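You operate a simulated robot arm through the tools that you are given. There is no shell and no other tool. Be economical: measure what you need, move in short steps, check, and stop when the job is done.

You are at the controls of a simulated robot arm. One attempt, no reset.

TASK
Put the red ring from the bench by the pipettes on top of the red roll and the teal ring on the table top. Put the bead cartridge from the table top on the front strip of the spectrometer top. Open the mixer cupboard door, take the tub from the top mixer cupboard shelf and put it on the mixing bench top, then shut the door. Open the mixer drawer, take the jar from there and put it on the bench in front of the water unit, then shut the drawer. Put two of the wash bottles from the mixing bench top on the desk right of the keyboard. Fetch the bottle from the mixing bench top and stand it on top of the carton there. Take the bottle brush and put it on the sampler bench. Do these in any order. Set down upright: wash bottle, bottle.

The check looks at the end state, three seconds after you hand in, the way a careful person would. Anything else that was tipped, shoved, dropped, spilled or broken makes it a failure.

THE ROBOT
A 6-joint arm with a fingered hand on a trunk, on a base that drives. Base frame: it is fixed to the floor where the robot stands at the start and does not move with it; the origin is under the middle of the robot, x ahead of it, y to its left, z up; the surface under the hand at the start is at about z = 880. Lengths are in mm, angles in degrees, forces in N, time in s.
With the tool pointing down near the work surface it reaches from about 260 to 600 mm from the robot's upright axis, wherever it stands. Its first joint turns from -166.0 to 166.0 degrees. Places, roughly: bead cartridge [-1000, -250, 1000]; bench in front of the water unit (38x25 cm) [-3580, -840, 880]; bottle [-2750, -3250, 1000]; bottle brush (6x5x30 cm) [-4000, -2200, 1000]; carton [-2500, -3500, 1000]; desk right of the keyboard [-1600, -3000, 900]; front strip of the spectrometer top (34x18 cm) [520, -2500, 1380]; jar [-2500, -3000, 750]; mixer cupboard door [-2500, -2800, 400]; mixer drawer [-2500, -3000, 700]; mixing bench top [-2400, -3200, 900]; red roll (8x8x6 cm) [500, 800, 900]; ring [500, 250, 1000]; sampler bench (34x13 cm) [420, -1380, 880]; table top [-1600, -300, 900]; tub (10x10x9 cm) [-2700, -3000, 400]; wash bottle [-2500, -3250, 1000]. Payload 3.2 kg.
The TCP is the grasp point between the finger pads, 22 mm short of the fingertips. In the tool frame z runs along the fingers and y along their closing line. The gripper opens to 112 mm. The gripper's body begins 60 mm behind the TCP. The gripper is a hand of 3 fingers: y runs from the thumb to the fingers, the wrist lies at [0, 0, -218] in the tool frame.
Orientation is that of the tool frame in the base frame, as a unit quaternion [w, x, y, z]. With the fingers straight down and closing along the base's y, the tool's x points along the base's -x, its y along +y and its z along -z.

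THE INTERFACE
- The arm moves only by the tool drive_tool. Its argument "steps" is a list that holds one entry, the list of rows, each a list of 6 numbers: the shift along the tool's x, y, z in units of 300 mm (1.0 is 300 mm), then the turn, a rotation vector about the tool's x, y, z in units of 60 degrees (1.0 is 60 degrees). In form: [[[x, y, z, ax, ay, az], ...]]. A call has 1 to 10 rows; each row is the pose to reach, as a shift and turn from the pose commanded when the call began, along the tool's axes at that moment. A call with a number of a shift or a turn outside -1 to 1 is refused whole. Rows are played at 5 a second. More than 50 mm and 8.6 degrees between two rows, and nothing of the call is played. Where a pose cannot be reached the arm comes as near as it can. A force on the tool above 40 N (or 10 N above the force at the start of the call, whichever is more), or a blocked arm, ends the call early, and 0.2 s more pass. In this call time passes only in rows, and 0.2 s behind the last. The reply holds the time, the measured pose of the TCP, the force on the tool along the base axes, the opening and the grip force, in the units named above and with some noise, with the torque about the TCP (base axes, N m) and any sound that the robot's microphone picked up, and new pictures: "pictures" is both (left out), scene, wrist or none.
- Cameras (640 x 400 px; columns grow to the right, rows downward): "scene" is now at [16.3, 179.4, 1496.4]; the picture's right is [0.25, -0.97, 0.00], its down [-0.63, -0.16, -0.76] and it looks along [0.74, 0.19, -0.65] (base axes); focal length 292 px, centre (320, 200). "wrist" rides on the gripper at [66, 3, -80] in the tool frame; the picture's right is [-0.05, 1.00, 0.00], its down [-0.77, -0.04, -0.64] and it looks along [-0.64, -0.03, 0.77] (tool axes); focal length 275 px, centre (320, 200). There is no depth. A picture from a camera that has moved, and an enlarged one, comes with that camera's place and axes in the base frame and with its lens. The place of the scene camera against the robot may be out by one fixed shift of up to 12 mm in any direction.
- raise_lower(by): slides the trunk up (or, below 0, down) by that many mm; the arm and the scene camera ride with it, the base frame stays. It gives what a move gives, with no picture.
- roll_base(legs): drives the robot by 1 to 6 legs, each [ahead, turn to the left] in mm and degrees, along the robot's own axes; the way and the turn of a leg run together, so that a leg with both is an arc; at most 1500 mm and 180 degrees a leg. The arm and the cameras ride along, it lands a little off, and it stops where it bumps. It gives what a move gives, and a new picture of the scene camera.
- set_fingers(finger1, finger2, thumb_bend): sets how far each is bent, from 0 (flat) to 1 (curled in); at 0.3 the hand is open as for a grip, at 0.7 the pads meet at the TCP. One left out holds its place. A second passes; each finger stops where it meets its share of the squeeze, and holds until it gets a number again. It is the only way to open and close the hand. It gives what a move gives, with no picture; readings hold the bend of each and the force on the fingers (four entries, about 0 where the hand has none), thumb and palm.
- pan_tilt(pan, tilt): turns the head with the scene camera to pan (to the left, within 155 degrees either way) and tilt (down, from -29 to 69), counted from straight ahead of the robot. It gives what a move gives, and a new picture of the scene camera.
- zoom(camera, box): a new picture of the part [left, top, right, bottom] of that camera's present view, enlarged. The clock stands still meanwhile.
- sign_off(): hands the job in; it is judged then, once.

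Go step by step. Nothing tells you exact positions but the pictures and the camera data: compare them with the known pose of the tool, close in by small moves and look again before you grip or let go. The budget is 546 turns and 360 pictures, counting those below and the enlarged ones. Unless the task says otherwise, let go and move clear before handing in, and close with one line.

The tools are called after ">>>" as name(argument=value, ...) on one line, values as JSON. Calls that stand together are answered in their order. drive_tool: Moves the arm, as the interface text tells. Its arguments: {"type":"object","properties":{"steps":{"type":"array","items":{"type":"array","items":{"type":"array","items":{"type":"number"}}}},"pictures":{"type":"string","enum":["both","scene","wrist","none"]}},"required":["steps"]} The other tools are called the same way: raise_lower (by) slides the trunk up or down; set_fingers (finger1, finger2, thumb_bend) moves the fingers one by one; roll_base (legs) drives the base; pan_tilt (pan, tilt) turns the head that bears the scene camera; zoom (camera, box) takes an enlarged picture of a part of a camera's view; sign_off () hands the job in.

At the start:

```text
t: 0.0
eef_pos: [340.5, 217.2, 1175.6]
tcp_rot: [0.0, 0.0, 1.0, 0.001]
wrist_force: [0.3, -0.8, -0.1]
wrist_torque: [0.02, 0.03, -0.02]
finger_gap: 112.4
gripper_force: 0.0
shape: jaw
bend: [0.3, 0.3, 0.3]
finger forces: [0.1, 0.1, 0.1, 0.0, 0.0, 0.1]
trunk travel left (down, up): [-525.0, 65.0]
robot x, y, heading: [-0.4, 1.0, 0.0]
head pan, tilt: [14.5, 40.5]
```

scene: 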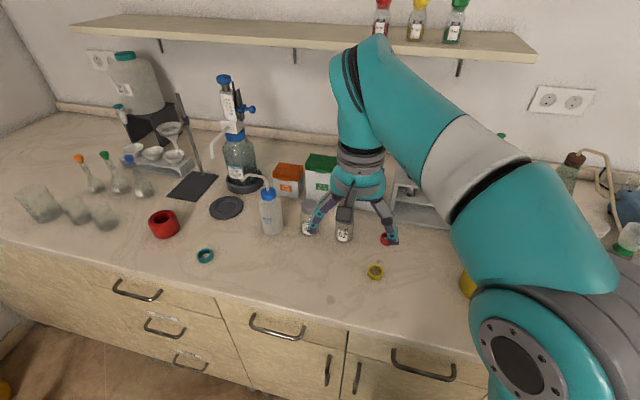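
wrist: 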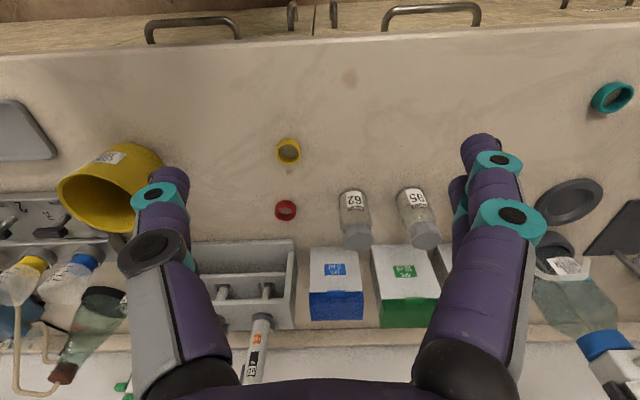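

I see the bench with a red ring near (598,143), a teal ring near (420,600) and the red roll near (472,755). First I'll take closer looks before moving.

>>> zoom(camera="wrist", box=[200, 100, 440, 250])

>>> zoom(camera="scene", box=[100, 170, 260, 270])

>>> pan_tilt(pan=150, tilt=25)

>>> pan_tilt(pan=-140, tilt=20)

>>> pan_tilt(pan=-70, tilt=25)

```text
2.67 times, centred on (320, 175) of wrist
camera zoom: at [273.5, 220.7, 1257.5], right [0.05, 1.0, 0.0], down [0.77, -0.04, 0.64], along [0.64, -0.03, -0.77], focal length 734 px, centre (320, 267)
```

zoom: 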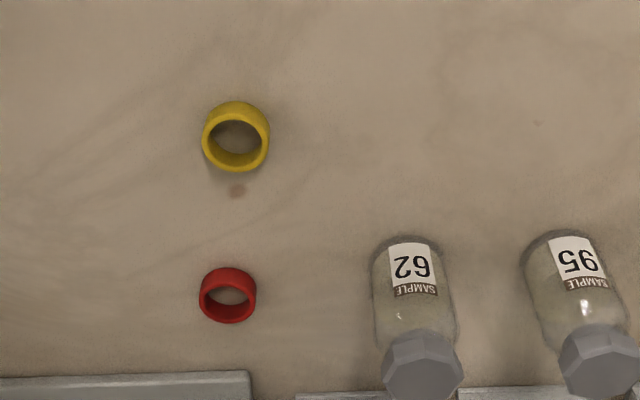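

```text
4.00 times, centred on (180, 220) of scene
camera zoom: at [16.3, 179.4, 1496.4], right [0.25, -0.97, 0.0], down [-0.63, -0.16, -0.76], along [0.74, 0.19, -0.65], focal length 1169 px, centre (880, 120)
```

zoom: 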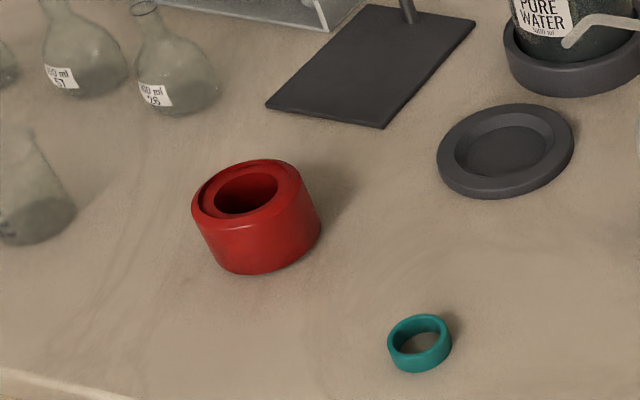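

```text
t: 2.2
eef_pos: [341.2, 217.6, 1176.6]
tcp_rot: [-0.001, 0.001, 1.0, 0.0]
wrist_force: [-0.6, -0.8, 0.4]
wrist_torque: [-0.02, 0.0, -0.02]
finger_gap: 111.9
gripper_force: 0.1
shape: jaw
bend: [0.3, 0.3, 0.3]
finger forces: [0.0, 0.1, 0.0, 0.0, 0.0, 0.1]
trunk travel left (down, up): [-525.0, 65.0]
robot x, y, heading: [-1.3, -0.8, 0.0]
head pan, tilt: [150.0, 25.0]
camera scene: at [-145.4, 204.4, 1520.5], right [0.5, 0.87, 0.0], down [0.37, -0.21, -0.91], along [-0.78, 0.45, -0.42], focal length 292 px, centre (320, 200)
```

scene: 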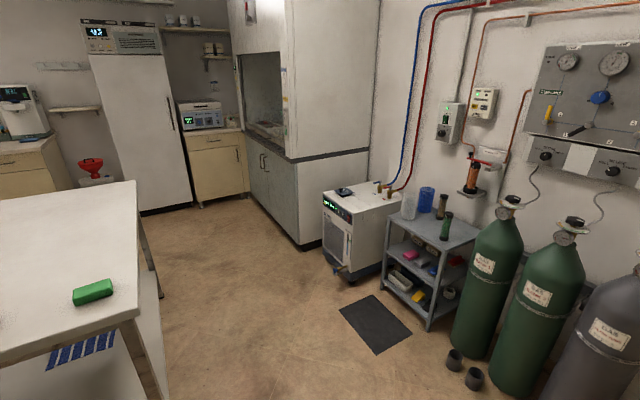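

```text
t: 6.2
eef_pos: [339.8, 217.1, 1176.0]
tcp_rot: [0.001, 0.001, 1.0, 0.001]
wrist_force: [-0.2, -0.2, 0.1]
wrist_torque: [-0.03, 0.0, 0.0]
finger_gap: 112.0
gripper_force: 0.0
shape: jaw
bend: [0.3, 0.3, 0.3]
finger forces: [0.1, 0.0, 0.1, 0.1, 0.0, 0.0]
trunk travel left (down, up): [-525.0, 65.0]
robot x, y, heading: [0.1, -0.6, 0.1]
head pan, tilt: [-140.0, 20.0]
camera scene: at [-137.0, 98.4, 1528.6], right [-0.64, 0.77, 0.0], down [0.26, 0.22, -0.94], along [-0.72, -0.6, -0.34], focal length 292 px, centre (320, 200)
```

scene: 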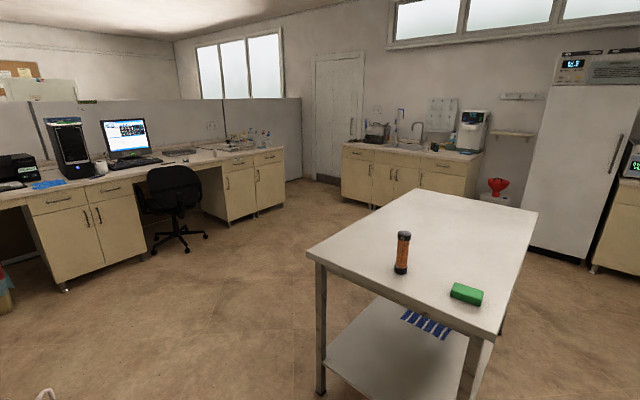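

```text
t: 7.6
eef_pos: [341.0, 216.9, 1177.1]
tcp_rot: [0.0, 0.001, 1.0, 0.0]
wrist_force: [-0.6, 0.3, -0.1]
wrist_torque: [0.01, -0.02, 0.02]
finger_gap: 111.9
gripper_force: 0.0
shape: jaw
bend: [0.3, 0.3, 0.3]
finger forces: [0.0, 0.1, 0.1, 0.0, 0.1, 0.0]
trunk travel left (down, up): [-525.0, 65.0]
robot x, y, heading: [0.3, -0.2, -0.0]
head pan, tilt: [-70.0, 25.0]
camera scene: at [-34.2, 71.7, 1520.5], right [-0.94, -0.34, 0.0], down [-0.14, 0.4, -0.91], along [0.31, -0.85, -0.42], focal length 292 px, centre (320, 200)
```

scene: 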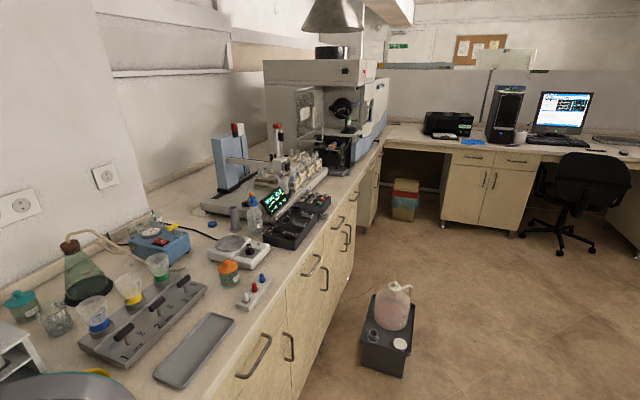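

The table with the orange bead cartridge, the desk and mixing bench, and the sink with the water unit are all located. I'll edge slightly closer to the bench to get the red ring within reach.

>>> roll_base(legs=[[35, 0]])

```text
t: 8.4
eef_pos: [377.1, 218.0, 1176.2]
tcp_rot: [0.0, 0.001, 1.0, 0.001]
wrist_force: [-0.5, 0.0, 0.5]
wrist_torque: [0.0, 0.0, -0.01]
finger_gap: 111.8
gripper_force: 0.1
shape: jaw
bend: [0.3, 0.3, 0.3]
finger forces: [0.1, 0.0, 0.1, 0.0, 0.1, 0.1]
trunk travel left (down, up): [-525.0, 65.0]
robot x, y, heading: [40.0, 3.4, -0.1]
head pan, tilt: [-70.0, 25.0]
camera scene: at [2.5, 71.8, 1520.5], right [-0.94, -0.34, 0.0], down [-0.15, 0.4, -0.91], along [0.31, -0.85, -0.42], focal length 292 px, centre (320, 200)
```

scene: 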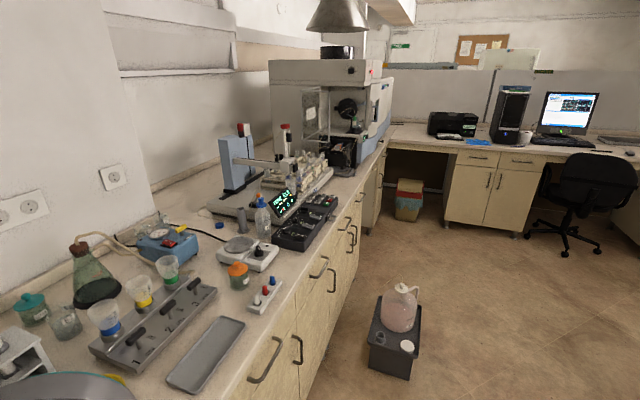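

Robot at x=40 without contact. Now moving the hand over the red ring at height 1000.

>>> drive_tool(steps=[[[-0.12, -0.042, 0.05, 0, 0, 0], [-0.25, -0.083, 0.13, 0, 0, 0], [-0.38, -0.125, 0.21, 0, 0, 0], [-0.5, -0.167, 0.29, 0, 0, 0], [-0.62, -0.208, 0.38, 0, 0, 0], [-0.753, -0.25, 0.47, 0, 0, 0], [-0.753, -0.25, 0.5, 0, 0, 0]]], pictures="wrist")

```text
t: 10.0
eef_pos: [600.1, 142.3, 1024.2]
tcp_rot: [0.001, 0.001, 1.0, 0.001]
wrist_force: [0.5, -0.7, 0.2]
wrist_torque: [0.01, 0.0, -0.01]
finger_gap: 111.8
gripper_force: 0.0
shape: jaw
bend: [0.3, 0.3, 0.3]
finger forces: [0.0, 0.1, 0.0, 0.0, 0.0, 0.1]
out of reach, approached as far as the arm can: row 6
trunk travel left (down, up): [-525.0, 65.0]
robot x, y, heading: [37.6, -0.8, 0.1]
head pan, tilt: [-70.0, 25.0]
camera wrist: at [533.1, 145.6, 1106.1], right [0.05, 1.0, 0.0], down [0.77, -0.04, 0.64], along [0.64, -0.03, -0.77], focal length 275 px, centre (320, 200)
```

wrist: 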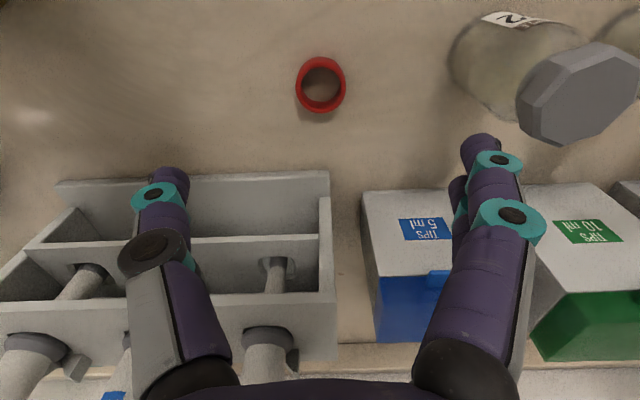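

The red ring is at about (599,143), directly below the TCP. Descending to grip height.

>>> drive_tool(steps=[[[0.005, 0, 0.12, 0, 0, 0], [0.005, 0, 0.24, 0, 0, 0], [0.005, 0, 0.33, 0, 0, 0], [0.005, 0, 0.39, 0, 0, 0]]], pictures="wrist")

```text
t: 11.0
eef_pos: [626.1, 148.3, 913.3]
tcp_rot: [-0.001, 0.001, 1.0, 0.001]
wrist_force: [-0.7, -0.2, -0.4]
wrist_torque: [-0.02, 0.01, -0.01]
finger_gap: 111.8
gripper_force: 0.1
shape: jaw
bend: [0.3, 0.3, 0.3]
finger forces: [0.0, 0.0, 0.0, 0.1, 0.0, 0.0]
out of reach, approached as far as the arm can: row 1, 2, 3, 4
trunk travel left (down, up): [-525.0, 65.0]
robot x, y, heading: [32.5, 1.7, 0.1]
head pan, tilt: [-70.0, 25.0]
camera wrist: at [559.7, 152.0, 994.0], right [0.05, 1.0, 0.0], down [0.77, -0.04, 0.63], along [0.63, -0.03, -0.77], focal length 275 px, centre (320, 200)
```

wrist: 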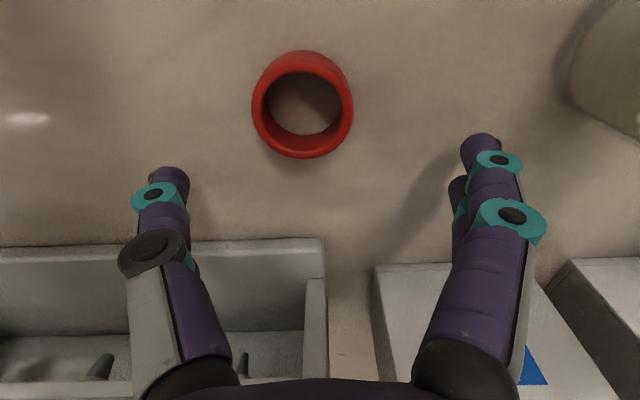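

The hand slid outward to x=626 as it came down. Correcting back toward the ring, which sits near x≈599.

>>> drive_tool(steps=[[[0.04, -0.01, -0.02, 0, 0, 0], [0.09, -0.017, -0.02, 0, 0, 0]]], pictures="wrist")

```text
t: 11.6
eef_pos: [623.4, 149.0, 921.4]
tcp_rot: [-0.001, 0.001, 1.0, 0.0]
wrist_force: [0.9, -0.2, 0.0]
wrist_torque: [-0.03, 0.02, 0.01]
finger_gap: 111.6
gripper_force: 0.1
shape: jaw
bend: [0.3, 0.3, 0.3]
finger forces: [0.0, 0.0, 0.1, 0.1, 0.0, 0.0]
out of reach, approached as far as the arm can: row 1, 2
trunk travel left (down, up): [-525.0, 65.0]
robot x, y, heading: [34.1, -0.2, 0.0]
head pan, tilt: [-70.0, 25.0]
camera wrist: at [557.4, 153.8, 1003.2], right [0.05, 1.0, 0.0], down [0.77, -0.04, 0.63], along [0.63, -0.03, -0.77], focal length 275 px, centre (320, 200)
```

wrist: 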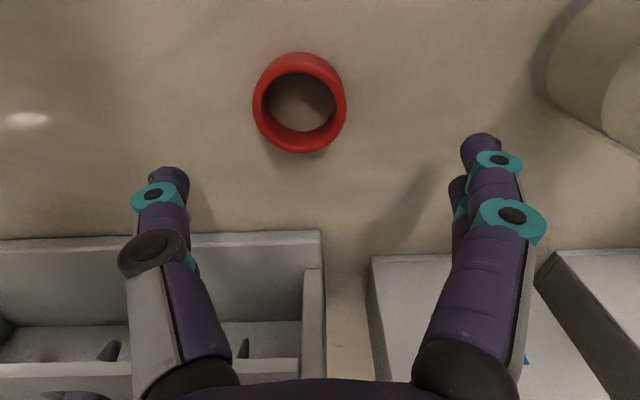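

Still flagged as out of reach; I'll pull back more and up a little to find out where the commanded pose is.

>>> drive_tool(steps=[[[0.1, 0, -0.05, 0, 0, 0], [0.17, 0, -0.1, 0, 0, 0]]], pictures="none")

```text
t: 12.2
eef_pos: [615.6, 158.4, 945.8]
tcp_rot: [-0.001, 0.0, 1.0, 0.0]
wrist_force: [-0.7, 0.2, 1.3]
wrist_torque: [0.06, -0.01, -0.02]
finger_gap: 111.9
gripper_force: 0.0
shape: jaw
bend: [0.3, 0.3, 0.3]
finger forces: [0.0, 0.0, 0.0, 0.1, 0.1, 0.1]
out of reach, approached as far as the arm can: row 1, 2
trunk travel left (down, up): [-525.0, 65.0]
robot x, y, heading: [35.9, -0.1, -0.1]
head pan, tilt: [-70.0, 25.0]
```

Readings suggest the commanded pose lies well beyond reach. I'll keep retracting until it is reachable again.

>>> drive_tool(steps=[[[0.15, 0, 0, 0, 0, 0], [0.3, 0, 0, 0, 0, 0]]], pictures="none")

```text
t: 12.8
eef_pos: [612.4, 165.4, 953.3]
tcp_rot: [-0.001, 0.0, 1.0, 0.0]
wrist_force: [1.6, 0.5, -0.1]
wrist_torque: [-0.01, 0.01, -0.01]
finger_gap: 112.0
gripper_force: 0.0
shape: jaw
bend: [0.3, 0.3, 0.3]
finger forces: [0.1, 0.0, 0.0, 0.1, 0.0, 0.0]
out of reach, approached as far as the arm can: row 1, 2
trunk travel left (down, up): [-525.0, 65.0]
robot x, y, heading: [33.4, 0.2, 0.1]
head pan, tilt: [-70.0, 25.0]
```

The arm looks stuck at a straight elbow (a singular pose). Holding the command for several rows to see whether it converges.

>>> drive_tool(steps=[[[0.1, 0, -0.1, 0, 0, 0], [0.1, 0, -0.1, 0, 0, 0], [0.1, 0, -0.1, 0, 0, 0], [0.1, 0, -0.1, 0, 0, 0], [0.1, 0, -0.1, 0, 0, 0], [0.1, 0, -0.1, 0, 0, 0]]], pictures="scene")

```text
t: 14.2
eef_pos: [601.1, 173.4, 986.9]
tcp_rot: [-0.001, 0.001, 1.0, 0.001]
wrist_force: [0.0, -0.7, 0.0]
wrist_torque: [-0.01, 0.01, -0.01]
finger_gap: 112.0
gripper_force: 0.1
shape: jaw
bend: [0.3, 0.3, 0.3]
finger forces: [0.2, 0.0, 0.0, 0.1, 0.0, 0.1]
out of reach, approached as far as the arm can: row 1, 2, 3, 4, 5, 6
trunk travel left (down, up): [-525.0, 65.0]
robot x, y, heading: [35.9, 1.6, 0.0]
head pan, tilt: [-70.0, 25.0]
camera scene: at [1.3, 71.7, 1520.5], right [-0.94, -0.34, 0.0], down [-0.14, 0.4, -0.91], along [0.31, -0.85, -0.42], focal length 292 px, centre (320, 200)
```

scene: 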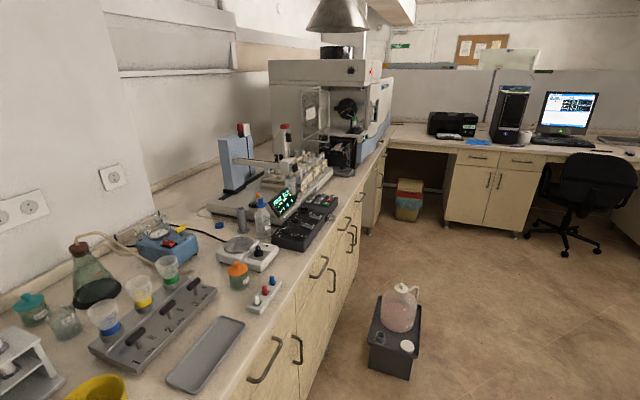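

Still stuck at the straight arm. I'll command a sizeable upward and inward move, away from all objects, to break the elbow out.

>>> drive_tool(steps=[[[0.05, 0, -0.15, 0, 0, 0], [0.1, 0, -0.3, 0, 0, 0], [0.15, 0, -0.45, 0, 0, 0], [0.2, 0, -0.6, 0, 0, 0], [0.2, 0, -0.6, 0, 0, 0], [0.2, 0, -0.6, 0, 0, 0]]], pictures="none")

```text
t: 15.6
eef_pos: [551.4, 178.0, 1099.3]
tcp_rot: [0.002, 0.002, 1.0, 0.004]
wrist_force: [-0.1, -0.1, -0.1]
wrist_torque: [0.04, -0.01, 0.02]
finger_gap: 111.9
gripper_force: 0.1
shape: jaw
bend: [0.3, 0.3, 0.3]
finger forces: [0.0, 0.0, 0.1, 0.0, 0.0, 0.0]
out of reach, approached as far as the arm can: row 2, 3, 4, 5, 6
trunk travel left (down, up): [-525.0, 65.0]
robot x, y, heading: [32.4, 4.5, -0.2]
head pan, tilt: [-70.0, 25.0]
```

Row 1 was reachable this time. Now pulling straight inward and slightly down.

>>> drive_tool(steps=[[[0.15, 0, 0.05, 0, 0, 0], [0.3, 0, 0.1, 0, 0, 0], [0.45, 0, 0.15, 0, 0, 0], [0.6, 0, 0.2, 0, 0, 0], [0.6, 0, 0.2, 0, 0, 0]]], pictures="none")

```text
t: 16.8
eef_pos: [535.7, 209.9, 1094.4]
tcp_rot: [-0.002, 0.0, 1.0, -0.001]
wrist_force: [0.5, 0.4, 0.3]
wrist_torque: [-0.02, 0.0, 0.01]
finger_gap: 112.0
gripper_force: 0.0
shape: jaw
bend: [0.3, 0.3, 0.3]
finger forces: [0.1, 0.1, 0.1, 0.0, 0.0, 0.1]
out of reach, approached as far as the arm can: row 1, 2, 3, 4, 5
trunk travel left (down, up): [-525.0, 65.0]
robot x, y, heading: [36.0, -2.7, -0.1]
head pan, tilt: [-70.0, 25.0]
```

I'll try an arc-like path: up and inward together, so the target stays inside the reach sphere while moving tangentially.

>>> drive_tool(steps=[[[0.1, -0.04, -0.12, 0, 0, 0], [0.2, -0.08, -0.24, 0, 0, 0], [0.31, -0.12, -0.36, 0, 0, 0], [0.43, -0.16, -0.48, 0, 0, 0], [0.56, -0.2, -0.58, 0, 0, 0], [0.68, -0.24, -0.67, 0, 0, 0], [0.8, -0.28, -0.76, 0, 0, 0], [0.9, -0.32, -0.86, 0, 0, 0]]], pictures="none")

```text
refused: row 3 steps farther than a row can; nothing moved
```

>>> drive_tool(steps=[[[0.1, -0.04, -0.11, 0, 0, 0], [0.2, -0.08, -0.22, 0, 0, 0], [0.31, -0.11, -0.33, 0, 0, 0], [0.42, -0.14, -0.44, 0, 0, 0], [0.53, -0.17, -0.54, 0, 0, 0], [0.64, -0.2, -0.64, 0, 0, 0], [0.76, -0.23, -0.74, 0, 0, 0], [0.87, -0.26, -0.84, 0, 0, 0]]], pictures="none")

```text
t: 18.6
eef_pos: [302.1, 133.6, 1272.8]
tcp_rot: [0.0, 0.001, 1.0, 0.001]
wrist_force: [0.4, 0.1, -0.7]
wrist_torque: [0.0, 0.02, 0.01]
finger_gap: 111.9
gripper_force: 0.1
shape: jaw
bend: [0.3, 0.3, 0.3]
finger forces: [0.1, 0.0, 0.0, 0.0, 0.0, 0.0]
out of reach, approached as far as the arm can: row 5, 6, 7, 8
trunk travel left (down, up): [-525.0, 65.0]
robot x, y, heading: [35.1, -2.1, -0.1]
head pan, tilt: [-70.0, 25.0]
```

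The elbow is bent again now. Returning to a pose like the starting one.

>>> drive_tool(steps=[[[-0.05, 0, 0.1, 0, 0, 0], [-0.1, 0, 0.2, 0, 0, 0], [-0.2, 0, 0.3, 0, 0, 0], [-0.25, 0, 0.4, 0, 0, 0]]], pictures="none")

>>> pan_tilt(pan=10, tilt=45)

```text
t: 19.6
eef_pos: [371.3, 133.9, 1148.4]
tcp_rot: [0.0, 0.001, 1.0, 0.0]
wrist_force: [-0.2, 0.9, -0.2]
wrist_torque: [0.02, -0.01, 0.01]
finger_gap: 111.8
gripper_force: 0.2
shape: jaw
bend: [0.3, 0.3, 0.3]
finger forces: [0.0, 0.0, 0.0, 0.0, 0.0, 0.1]
trunk travel left (down, up): [-525.0, 65.0]
robot x, y, heading: [38.0, 2.3, -0.3]
head pan, tilt: [-70.0, 25.0]
```

```text
t: 21.1
eef_pos: [372.4, 134.2, 1149.4]
tcp_rot: [0.001, 0.0, 1.0, 0.001]
wrist_force: [1.0, 0.1, -0.6]
wrist_torque: [-0.02, 0.05, -0.03]
finger_gap: 111.6
gripper_force: 0.0
shape: jaw
bend: [0.3, 0.3, 0.3]
finger forces: [0.0, 0.1, 0.0, 0.1, 0.0, 0.1]
trunk travel left (down, up): [-525.0, 65.0]
robot x, y, heading: [36.9, -0.9, 0.3]
head pan, tilt: [10.0, 45.0]
camera scene: at [49.8, 172.3, 1489.9], right [0.17, -0.98, 0.0], down [-0.7, -0.12, -0.71], along [0.7, 0.12, -0.71], focal length 292 px, centre (320, 200)
```

scene: 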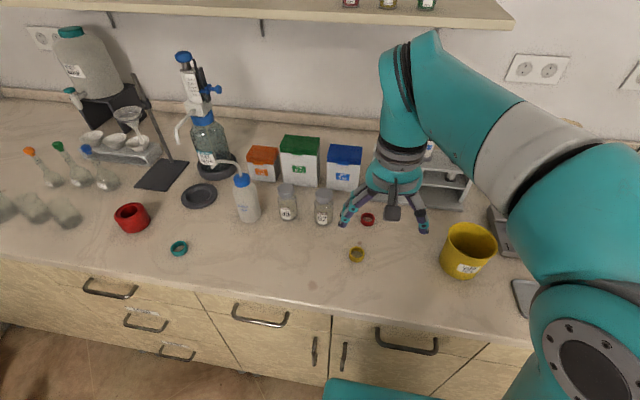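

Recovered. Now I'll descend first and extend afterwards so the arm stays inside its reach sphere, ending above the red ring at z≈960.

>>> drive_tool(steps=[[[-0.08, 0.0, 0.11, 0, 0, 0], [-0.17, 0.01, 0.22, 0, 0, 0], [-0.27, 0.01, 0.33, 0, 0, 0], [-0.37, 0.02, 0.44, 0, 0, 0], [-0.48, 0.02, 0.54, 0, 0, 0], [-0.6, 0.03, 0.62, 0, 0, 0], [-0.755, 0.03, 0.64, 0, 0, 0]]], pictures="wrist")

```text
t: 22.8
eef_pos: [598.3, 142.4, 958.4]
tcp_rot: [-0.002, 0.001, 1.0, 0.002]
wrist_force: [0.7, -0.1, 0.0]
wrist_torque: [0.01, 0.03, -0.04]
finger_gap: 112.0
gripper_force: 0.0
shape: jaw
bend: [0.3, 0.3, 0.3]
finger forces: [0.0, 0.0, 0.0, 0.1, 0.1, 0.0]
trunk travel left (down, up): [-525.0, 65.0]
robot x, y, heading: [35.5, 1.6, 0.1]
head pan, tilt: [10.0, 45.0]
camera wrist: at [532.3, 145.6, 1039.0], right [0.05, 1.0, 0.0], down [0.77, -0.04, 0.63], along [0.63, -0.03, -0.77], focal length 275 px, centre (320, 200)
```

wrist: 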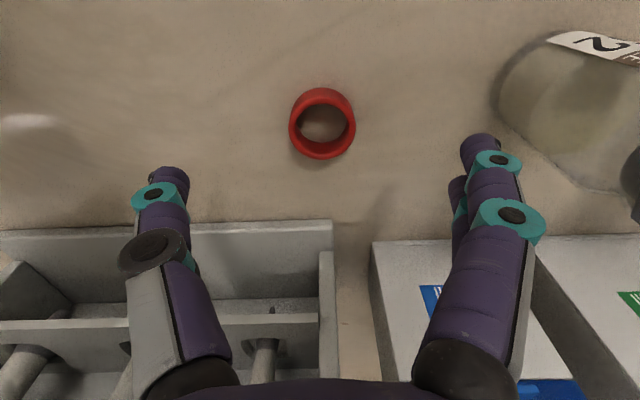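

Right over the ring. Lowering 53 mm to grip height.

>>> drive_tool(steps=[[[0, 0.003, 0.06, 0, 0, 0], [0, 0.003, 0.12, 0, 0, 0], [0, 0.003, 0.175, 0, 0, 0]]], pictures="none")

>>> set_fingers(finger1=0.6, finger2=0.6, thumb_bend=0.6)

>>> zoom(camera="wrist", box=[160, 50, 480, 250])

```text
t: 23.6
eef_pos: [599.5, 142.8, 904.3]
tcp_rot: [0.0, 0.002, 1.0, 0.001]
wrist_force: [0.0, 0.1, 0.6]
wrist_torque: [0.01, -0.04, 0.0]
finger_gap: 111.7
gripper_force: 0.0
shape: jaw
bend: [0.3, 0.3, 0.3]
finger forces: [0.0, 0.0, 0.0, 0.1, 0.0, 0.1]
trunk travel left (down, up): [-525.0, 65.0]
robot x, y, heading: [35.7, 1.4, 0.1]
head pan, tilt: [10.0, 45.0]
```

```text
t: 24.6
eef_pos: [598.4, 142.1, 906.3]
tcp_rot: [0.001, 0.001, 1.0, 0.001]
wrist_force: [0.6, -1.5, 14.6]
wrist_torque: [-0.28, -0.04, -0.05]
finger_gap: 31.6
gripper_force: 7.6
shape: fingers
bend: [0.59, 0.59, 0.6]
finger forces: [1.5, 2.7, 0.0, 0.1, 12.6, 0.0]
trunk travel left (down, up): [-525.0, 65.0]
robot x, y, heading: [35.3, -0.8, 0.1]
head pan, tilt: [10.0, 45.0]
```

```text
2.00 times, centred on (320, 150) of wrist
camera zoom: at [532.0, 146.6, 987.8], right [0.05, 1.0, 0.0], down [0.77, -0.04, 0.64], along [0.64, -0.03, -0.77], focal length 551 px, centre (320, 300)
```

zoom: 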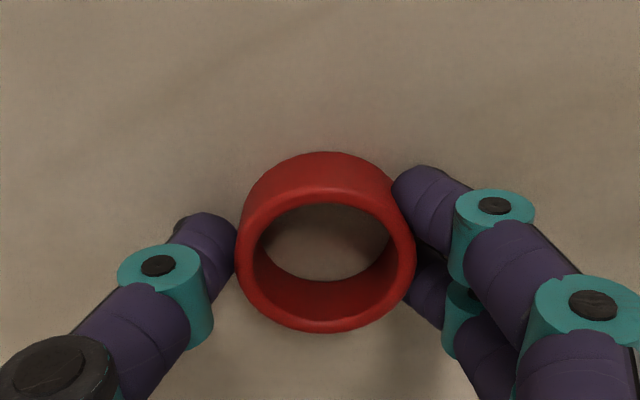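

The ring is between the fingers, but a fingertip presses on the bench. I'll rise 5 mm and close further.

>>> drive_tool(steps=[[[0, 0, -0.017, 0, 0, 0]]], pictures="none")

>>> set_fingers(finger1=0.68, finger2=0.68, thumb_bend=0.68)

```text
t: 24.9
eef_pos: [600.3, 143.0, 909.7]
tcp_rot: [-0.002, 0.0, 1.0, 0.001]
wrist_force: [0.0, -0.6, 0.5]
wrist_torque: [-0.03, -0.02, 0.03]
finger_gap: 30.8
gripper_force: 1.5
shape: fingers
bend: [0.59, 0.59, 0.59]
finger forces: [0.6, 1.1, 0.1, 0.0, 1.7, 0.1]
trunk travel left (down, up): [-525.0, 65.0]
robot x, y, heading: [36.4, 0.6, -0.3]
head pan, tilt: [10.0, 45.0]
```

```text
t: 25.9
eef_pos: [600.3, 143.1, 910.7]
tcp_rot: [0.0, 0.001, 1.0, 0.0]
wrist_force: [-0.1, 0.0, 1.0]
wrist_torque: [-0.03, 0.0, -0.01]
finger_gap: 27.2
gripper_force: 8.3
shape: fingers
bend: [0.62, 0.61, 0.63]
finger forces: [4.2, 5.0, 0.0, 0.0, 8.1, 0.0]
trunk travel left (down, up): [-525.0, 65.0]
robot x, y, heading: [38.1, 0.9, 0.1]
head pan, tilt: [10.0, 45.0]
```

Gripped firmly. Lifting 50 mm, then drawing inward.

>>> drive_tool(steps=[[[0, 0, -0.08, 0, 0, 0], [0.03, 0, -0.17, 0, 0, 0], [0.15, 0, -0.25, 0, 0, 0], [0.28, 0, -0.33, 0, 0, 0], [0.4, 0, -0.41, 0, 0, 0], [0.52, 0, -0.48, 0, 0, 0]]], pictures="both")

```text
t: 27.4
eef_pos: [443.0, 140.6, 1054.5]
tcp_rot: [0.0, 0.0, 1.0, 0.001]
wrist_force: [0.6, -0.1, -0.4]
wrist_torque: [-0.01, 0.0, 0.0]
finger_gap: 26.3
gripper_force: 8.8
shape: fingers
bend: [0.62, 0.61, 0.63]
finger forces: [4.1, 5.0, 0.0, 0.1, 7.7, 0.0]
trunk travel left (down, up): [-525.0, 65.0]
robot x, y, heading: [36.7, -0.3, 0.1]
head pan, tilt: [10.0, 45.0]
camera scene: at [49.1, 172.2, 1489.9], right [0.17, -0.98, 0.0], down [-0.7, -0.12, -0.71], along [0.7, 0.12, -0.71], focal length 292 px, centre (320, 200)
camera wrist: at [376.5, 145.3, 1136.0], right [0.05, 1.0, 0.0], down [0.77, -0.04, 0.64], along [0.64, -0.03, -0.77], focal length 275 px, centre (320, 200)
```

scene: 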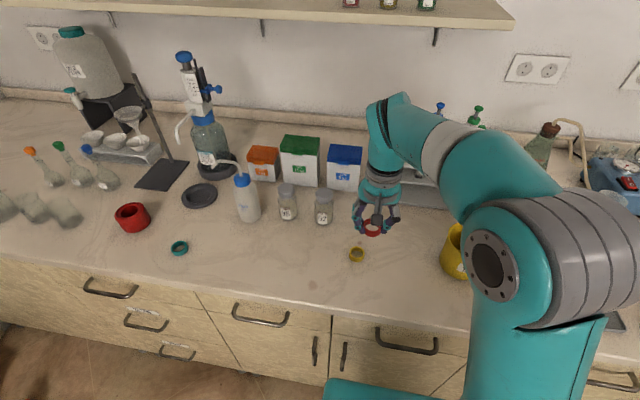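
wrist: 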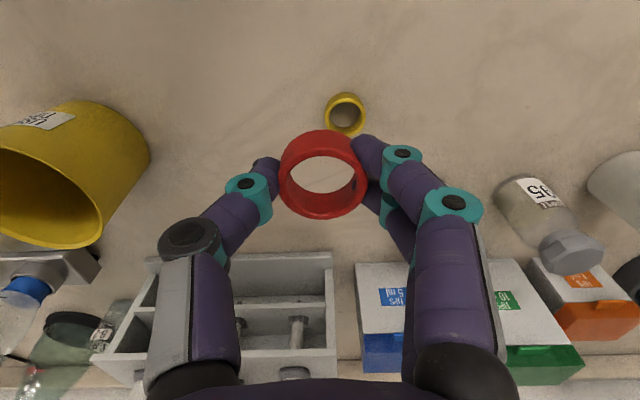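

The red ring is held. The roll is near (474,746), so I'll back off, drive along the bench and face it again.

>>> roll_base(legs=[[-100, 0], [0, 90], [600, 0], [0, -90]])

```text
t: 39.2
eef_pos: [333.0, 747.1, 1054.1]
tcp_rot: [0.0, -0.004, 1.0, 0.001]
wrist_force: [0.1, -0.2, -0.4]
wrist_torque: [0.0, -0.01, -0.01]
finger_gap: 26.1
gripper_force: 8.4
shape: fingers
bend: [0.62, 0.61, 0.63]
finger forces: [4.0, 4.9, 0.1, 0.1, 7.5, 0.0]
trunk travel left (down, up): [-525.0, 65.0]
robot x, y, heading: [-72.2, 604.3, 0.7]
head pan, tilt: [10.0, 45.0]
camera scene: at [-62.0, 774.1, 1489.9], right [0.19, -0.98, 0.0], down [-0.69, -0.13, -0.71], along [0.69, 0.13, -0.71], focal length 292 px, centre (320, 200)
```

scene: 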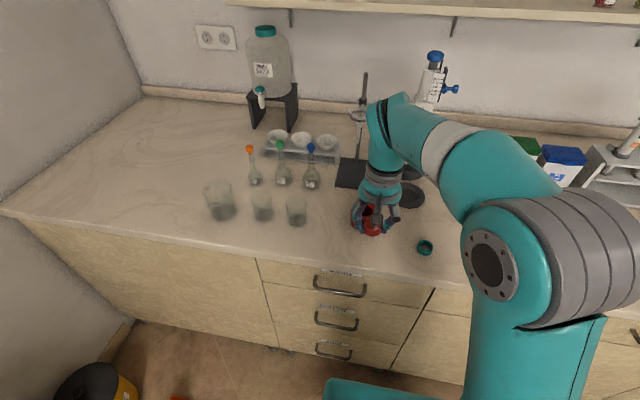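

Good position. I'll move ahead 60 mm and look at the roll with both cameras.

>>> roll_base(legs=[[60, 0]])

>>> zoom(camera="wrist", box=[160, 50, 480, 250])

>>> zoom(camera="scene", box=[320, 180, 480, 280])

```text
t: 40.1
eef_pos: [392.5, 748.4, 1054.1]
tcp_rot: [-0.001, -0.005, 1.0, 0.0]
wrist_force: [0.7, 0.7, 0.5]
wrist_torque: [0.01, -0.02, 0.03]
finger_gap: 25.7
gripper_force: 7.9
shape: fingers
bend: [0.62, 0.61, 0.63]
finger forces: [3.9, 4.9, 0.1, 0.0, 7.5, 0.1]
trunk travel left (down, up): [-525.0, 65.0]
robot x, y, heading: [-11.6, 601.2, 0.8]
head pan, tilt: [10.0, 45.0]
camera scene: at [-2.1, 775.0, 1489.9], right [0.19, -0.98, 0.0], down [-0.7, -0.13, -0.71], along [0.69, 0.13, -0.71], focal length 292 px, centre (320, 200)
```

scene: 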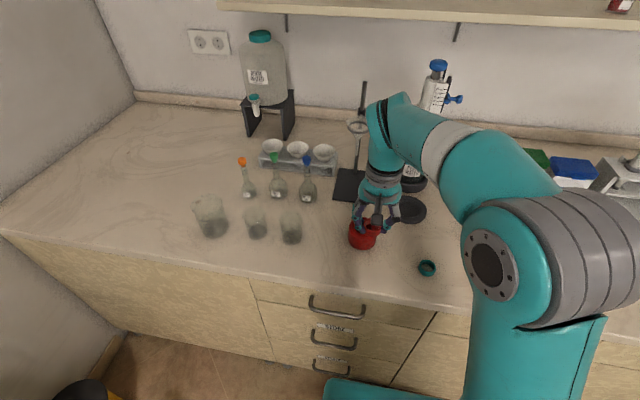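

```text
2.00 times, centred on (320, 150) of wrist
camera zoom: at [325.8, 752.1, 1135.4], right [0.04, 1.0, 0.0], down [0.77, -0.03, 0.64], along [0.63, -0.02, -0.77], focal length 551 px, centre (320, 300)
```

zoom: 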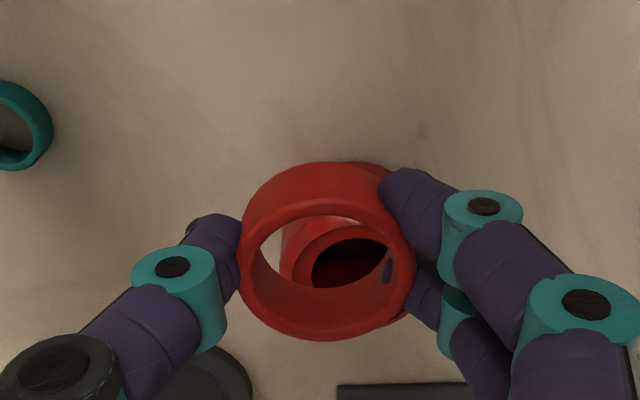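

```text
4.00 times, centred on (400, 230) of scene
camera zoom: at [-2.1, 775.0, 1489.9], right [0.19, -0.98, 0.0], down [-0.7, -0.13, -0.71], along [0.69, 0.13, -0.71], focal length 1169 px, centre (0, 80)
```

zoom: 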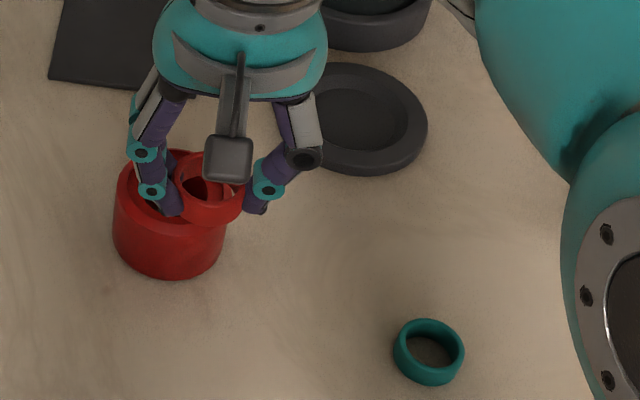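

I'll pull the hand back to get an unobstructed wrist view of the roll.

>>> drive_tool(steps=[[[0.14, 0, 0, 0, 0, 0], [0.28, 0, 0, 0, 0, 0]]], pictures="wrist")

>>> zoom(camera="wrist", box=[280, 100, 440, 200])

```text
t: 40.8
eef_pos: [308.9, 746.5, 1054.4]
tcp_rot: [0.0, -0.006, 1.0, 0.0]
wrist_force: [0.4, 1.2, -0.3]
wrist_torque: [0.01, -0.01, 0.01]
finger_gap: 25.9
gripper_force: 7.7
shape: fingers
bend: [0.62, 0.61, 0.63]
finger forces: [3.9, 4.8, 0.0, 0.0, 7.5, 0.0]
trunk travel left (down, up): [-525.0, 65.0]
robot x, y, heading: [-15.1, 602.9, 0.6]
head pan, tilt: [10.0, 45.0]
camera wrist: at [242.1, 750.0, 1136.2], right [0.04, 1.0, 0.0], down [0.77, -0.03, 0.64], along [0.64, -0.02, -0.77], focal length 275 px, centre (320, 200)
```

wrist: 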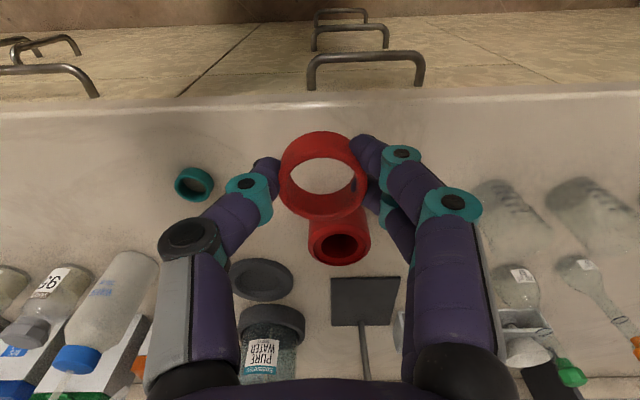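

```text
4.00 times, centred on (360, 150) of wrist
camera zoom: at [242.1, 750.0, 1136.2], right [0.04, 1.0, 0.0], down [0.77, -0.03, 0.64], along [0.64, -0.02, -0.77], focal length 1101 px, centre (160, 400)
```

zoom: 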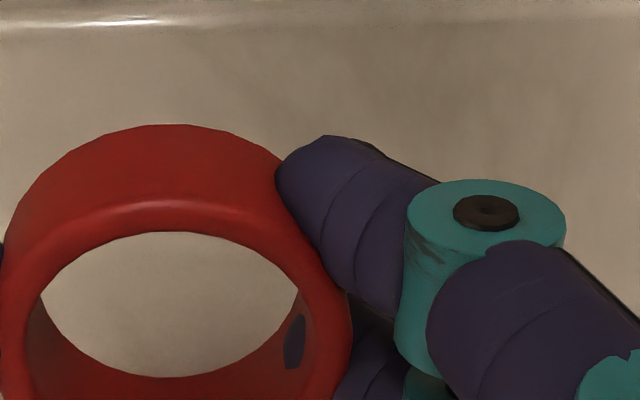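

>>> zoom(camera="wrist", box=[280, 200, 400, 275])

>>> zoom(camera="scene", box=[300, 190, 460, 290])

```text
5.33 times, centred on (340, 238) of wrist
camera zoom: at [242.1, 750.0, 1136.2], right [0.04, 1.0, 0.0], down [0.77, -0.03, 0.64], along [0.64, -0.02, -0.77], focal length 1468 px, centre (213, 0)
```

zoom: 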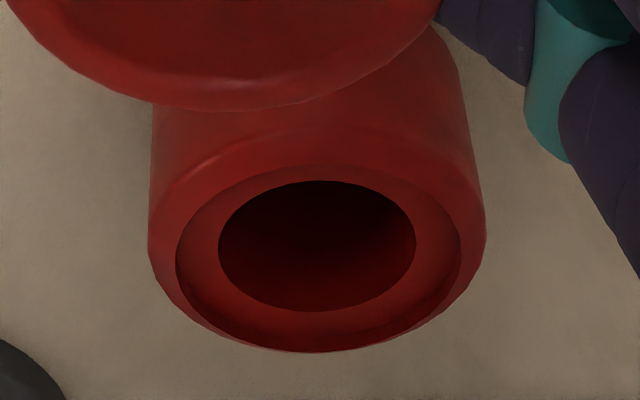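

```text
4.00 times, centred on (380, 240) of scene
camera zoom: at [-4.0, 774.7, 1489.9], right [0.19, -0.98, 0.0], down [-0.69, -0.13, -0.71], along [0.7, 0.13, -0.71], focal length 1169 px, centre (80, 40)
```

zoom: 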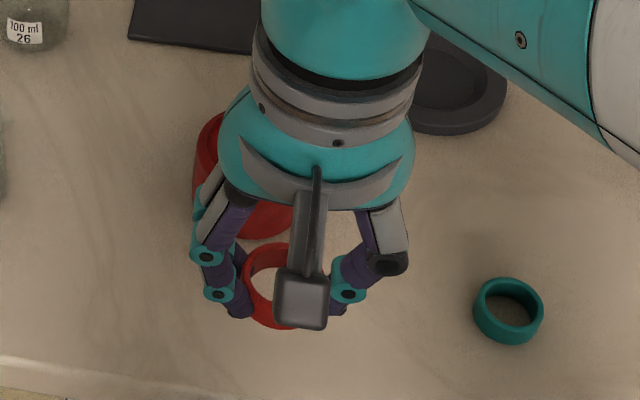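

I see the roll's top is an annulus with a roughly 42 mm hole, and the ring is about 38 mm across. I'll therefore place the ring about 13 mm off-centre toward me so it cannot drop in. Hovering first.

>>> drive_tool(steps=[[[-0.13, 0.01, 0, 0, 0, 0], [-0.26, 0.03, 0, 0, 0, 0], [-0.39, 0.045, 0.03, 0, 0, 0], [-0.503, 0.05, 0.1, 0, 0, 0], [-0.503, 0.05, 0.18, 0, 0, 0]]], pictures="both")

>>> zoom(camera="wrist", box=[240, 110, 400, 210])

>>> zoom(camera="scene", box=[300, 170, 460, 270])

```text
t: 42.0
eef_pos: [458.0, 764.0, 1001.6]
tcp_rot: [-0.001, -0.005, 1.0, 0.001]
wrist_force: [0.5, -0.1, -0.4]
wrist_torque: [0.02, 0.02, -0.01]
finger_gap: 25.4
gripper_force: 8.1
shape: fingers
bend: [0.63, 0.61, 0.63]
finger forces: [4.0, 4.9, 0.1, 0.0, 7.4, 0.0]
trunk travel left (down, up): [-525.0, 65.0]
robot x, y, heading: [-15.3, 603.6, 0.7]
head pan, tilt: [10.0, 45.0]
camera scene: at [-3.2, 775.0, 1489.9], right [0.19, -0.98, 0.0], down [-0.69, -0.13, -0.71], along [0.69, 0.13, -0.71], focal length 292 px, centre (320, 200)
camera wrist: at [392.5, 767.7, 1081.3], right [0.04, 1.0, 0.0], down [0.77, -0.03, 0.64], along [0.64, -0.02, -0.77], focal length 275 px, centre (320, 200)
```

scene: 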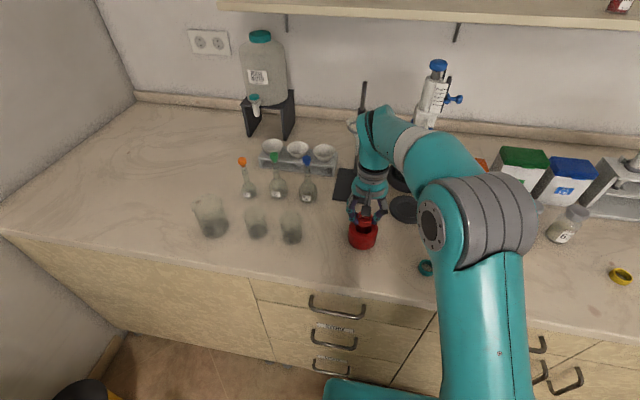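
wrist: 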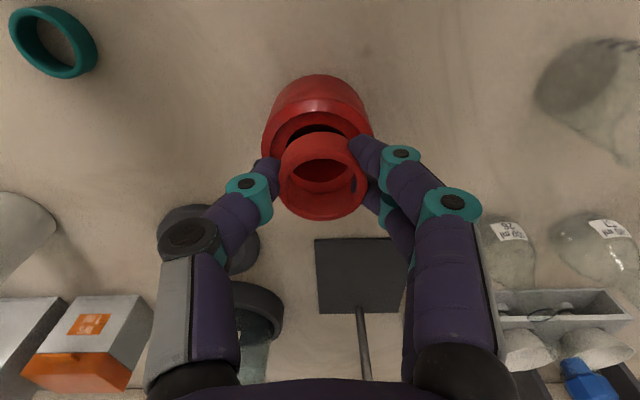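

```text
4.00 times, centred on (320, 160) of wrist
camera zoom: at [392.5, 767.7, 1081.3], right [0.04, 1.0, 0.0], down [0.77, -0.03, 0.64], along [0.64, -0.02, -0.77], focal length 1101 px, centre (320, 360)
```

zoom: 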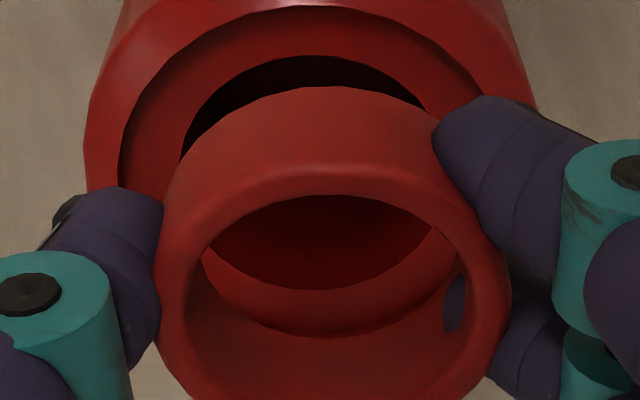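

```text
4.00 times, centred on (380, 220) of scene
camera zoom: at [-3.2, 775.0, 1489.9], right [0.19, -0.98, 0.0], down [-0.69, -0.13, -0.71], along [0.69, 0.13, -0.71], focal length 1169 px, centre (80, 120)
```

zoom: 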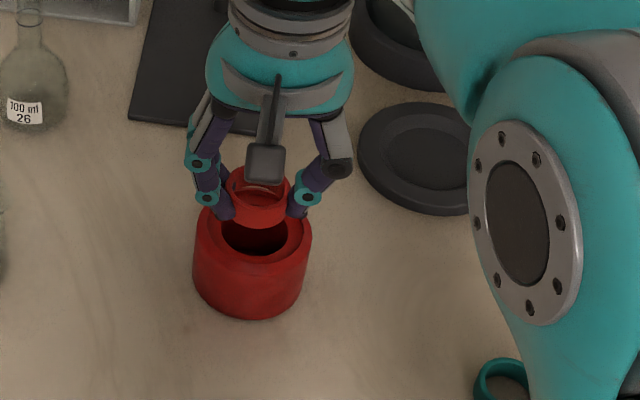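

Triangulating both views gives the roll centre at (480,764) with its top at about z=932. I'll shift 8 mm forward and lower to just touch.

>>> drive_tool(steps=[[[-0.027, -0.008, 0, 0, 0, 0], [-0.027, -0.008, 0.06, 0, 0, 0], [-0.027, -0.008, 0.1, 0, 0, 0], [-0.027, -0.008, 0.115, 0, 0, 0]]], pictures="none")

>>> zoom(camera="wrist", box=[240, 110, 400, 210])

>>> zoom(camera="scene", box=[300, 170, 460, 270])

```text
t: 43.0
eef_pos: [465.4, 761.4, 965.6]
tcp_rot: [0.0, -0.005, 1.0, 0.001]
wrist_force: [0.0, 0.0, 0.4]
wrist_torque: [-0.03, 0.01, -0.01]
finger_gap: 25.1
gripper_force: 8.3
shape: fingers
bend: [0.63, 0.61, 0.63]
finger forces: [4.0, 4.8, 0.0, 0.1, 7.3, 0.0]
trunk travel left (down, up): [-525.0, 65.0]
robot x, y, heading: [-20.5, 600.4, 0.9]
head pan, tilt: [10.0, 45.0]
```

```text
4.00 times, centred on (320, 160) of wrist
camera zoom: at [398.9, 765.7, 1046.7], right [0.04, 1.0, 0.0], down [0.77, -0.03, 0.64], along [0.64, -0.02, -0.77], focal length 1101 px, centre (320, 360)
```

zoom: 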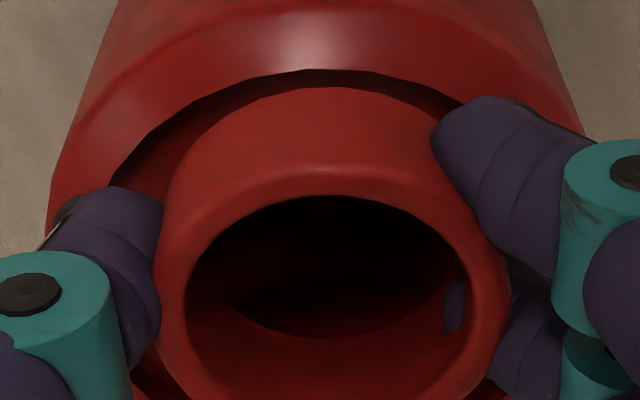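

```text
4.00 times, centred on (380, 220) of scene
camera zoom: at [-3.2, 775.0, 1489.9], right [0.19, -0.98, 0.0], down [-0.69, -0.13, -0.71], along [0.69, 0.13, -0.71], focal length 1169 px, centre (80, 120)
```

zoom: 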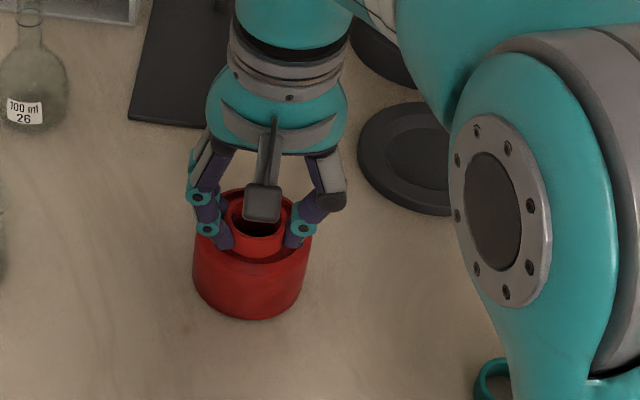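

No contact yet, and the ring sits within the roll's recess. I'll shift 3 mm toward me for margin and lower until contact.

>>> drive_tool(steps=[[[0.01, -0.004, 0, 0, 0, 0], [0.01, -0.004, 0.007, 0, 0, 0], [0.01, -0.004, 0.013, 0, 0, 0]]], pictures="none")

```text
t: 43.8
eef_pos: [463.6, 762.1, 962.2]
tcp_rot: [0.0, -0.006, 1.0, 0.0]
wrist_force: [-0.9, 0.1, 0.9]
wrist_torque: [0.04, 0.03, 0.01]
finger_gap: 25.4
gripper_force: 7.5
shape: fingers
bend: [0.63, 0.61, 0.63]
finger forces: [4.0, 4.8, 0.1, 0.0, 7.3, 0.0]
trunk travel left (down, up): [-525.0, 65.0]
robot x, y, heading: [-13.2, 601.0, 0.5]
head pan, tilt: [10.0, 45.0]
```

>>> drive_tool(steps=[[[0, 0, 0.007, 0, 0, 0], [0, 0, 0.013, 0, 0, 0]]], pictures="none")

>>> zoom(camera="wrist", box=[240, 110, 400, 210])

```text
t: 44.4
eef_pos: [462.3, 761.6, 960.2]
tcp_rot: [0.002, -0.005, 1.0, 0.001]
wrist_force: [0.8, 1.4, 19.0]
wrist_torque: [-0.03, -0.04, 0.01]
finger_gap: 25.2
gripper_force: 17.2
shape: fingers
bend: [0.63, 0.62, 0.64]
finger forces: [5.6, 12.3, 0.1, 0.1, 17.7, 0.1]
trunk travel left (down, up): [-525.0, 65.0]
robot x, y, heading: [-16.2, 600.7, 0.7]
head pan, tilt: [10.0, 45.0]
```

```text
4.00 times, centred on (320, 160) of wrist
camera zoom: at [396.0, 764.5, 1040.7], right [0.04, 1.0, 0.0], down [0.77, -0.03, 0.64], along [0.64, -0.02, -0.77], focal length 1101 px, centre (320, 360)
```

zoom: 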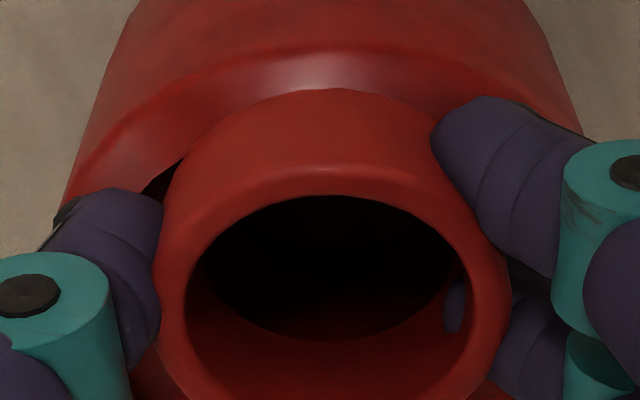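

Contact made: the ring's near edge rests on the roll's rim. Easing up 1.5 mm and releasing gently.

>>> drive_tool(steps=[[[0, 0, -0.006, 0, 0, 0]]], pictures="none")

>>> set_fingers(finger1=0.56, finger2=0.56, thumb_bend=0.56)

>>> zoom(camera="wrist", box=[240, 110, 400, 210])

```text
t: 44.8
eef_pos: [462.6, 761.0, 960.3]
tcp_rot: [0.001, -0.006, 1.0, 0.001]
wrist_force: [1.0, 1.0, 13.8]
wrist_torque: [0.05, -0.12, 0.01]
finger_gap: 24.7
gripper_force: 14.8
shape: fingers
bend: [0.63, 0.63, 0.64]
finger forces: [5.0, 12.2, 0.1, 0.1, 13.4, 0.1]
trunk travel left (down, up): [-525.0, 65.0]
robot x, y, heading: [-14.6, 598.7, 0.7]
head pan, tilt: [10.0, 45.0]
```

```text
t: 45.8
eef_pos: [462.7, 760.4, 961.3]
tcp_rot: [0.001, -0.005, 1.0, 0.001]
wrist_force: [4.1, 1.0, 25.5]
wrist_torque: [-0.11, -0.14, 0.01]
finger_gap: 30.3
gripper_force: 13.6
shape: fingers
bend: [0.59, 0.59, 0.59]
finger forces: [5.0, 6.3, 0.0, 0.0, 15.5, 0.0]
trunk travel left (down, up): [-525.0, 65.0]
robot x, y, heading: [-15.0, 604.9, 0.5]
head pan, tilt: [10.0, 45.0]
```

```text
4.00 times, centred on (320, 160) of wrist
camera zoom: at [395.8, 764.3, 1041.6], right [0.04, 1.0, 0.0], down [0.77, -0.03, 0.64], along [0.64, -0.02, -0.77], focal length 1101 px, centre (320, 360)
```

zoom: 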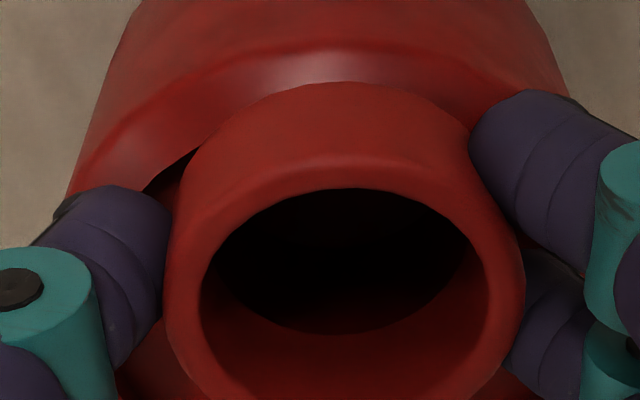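

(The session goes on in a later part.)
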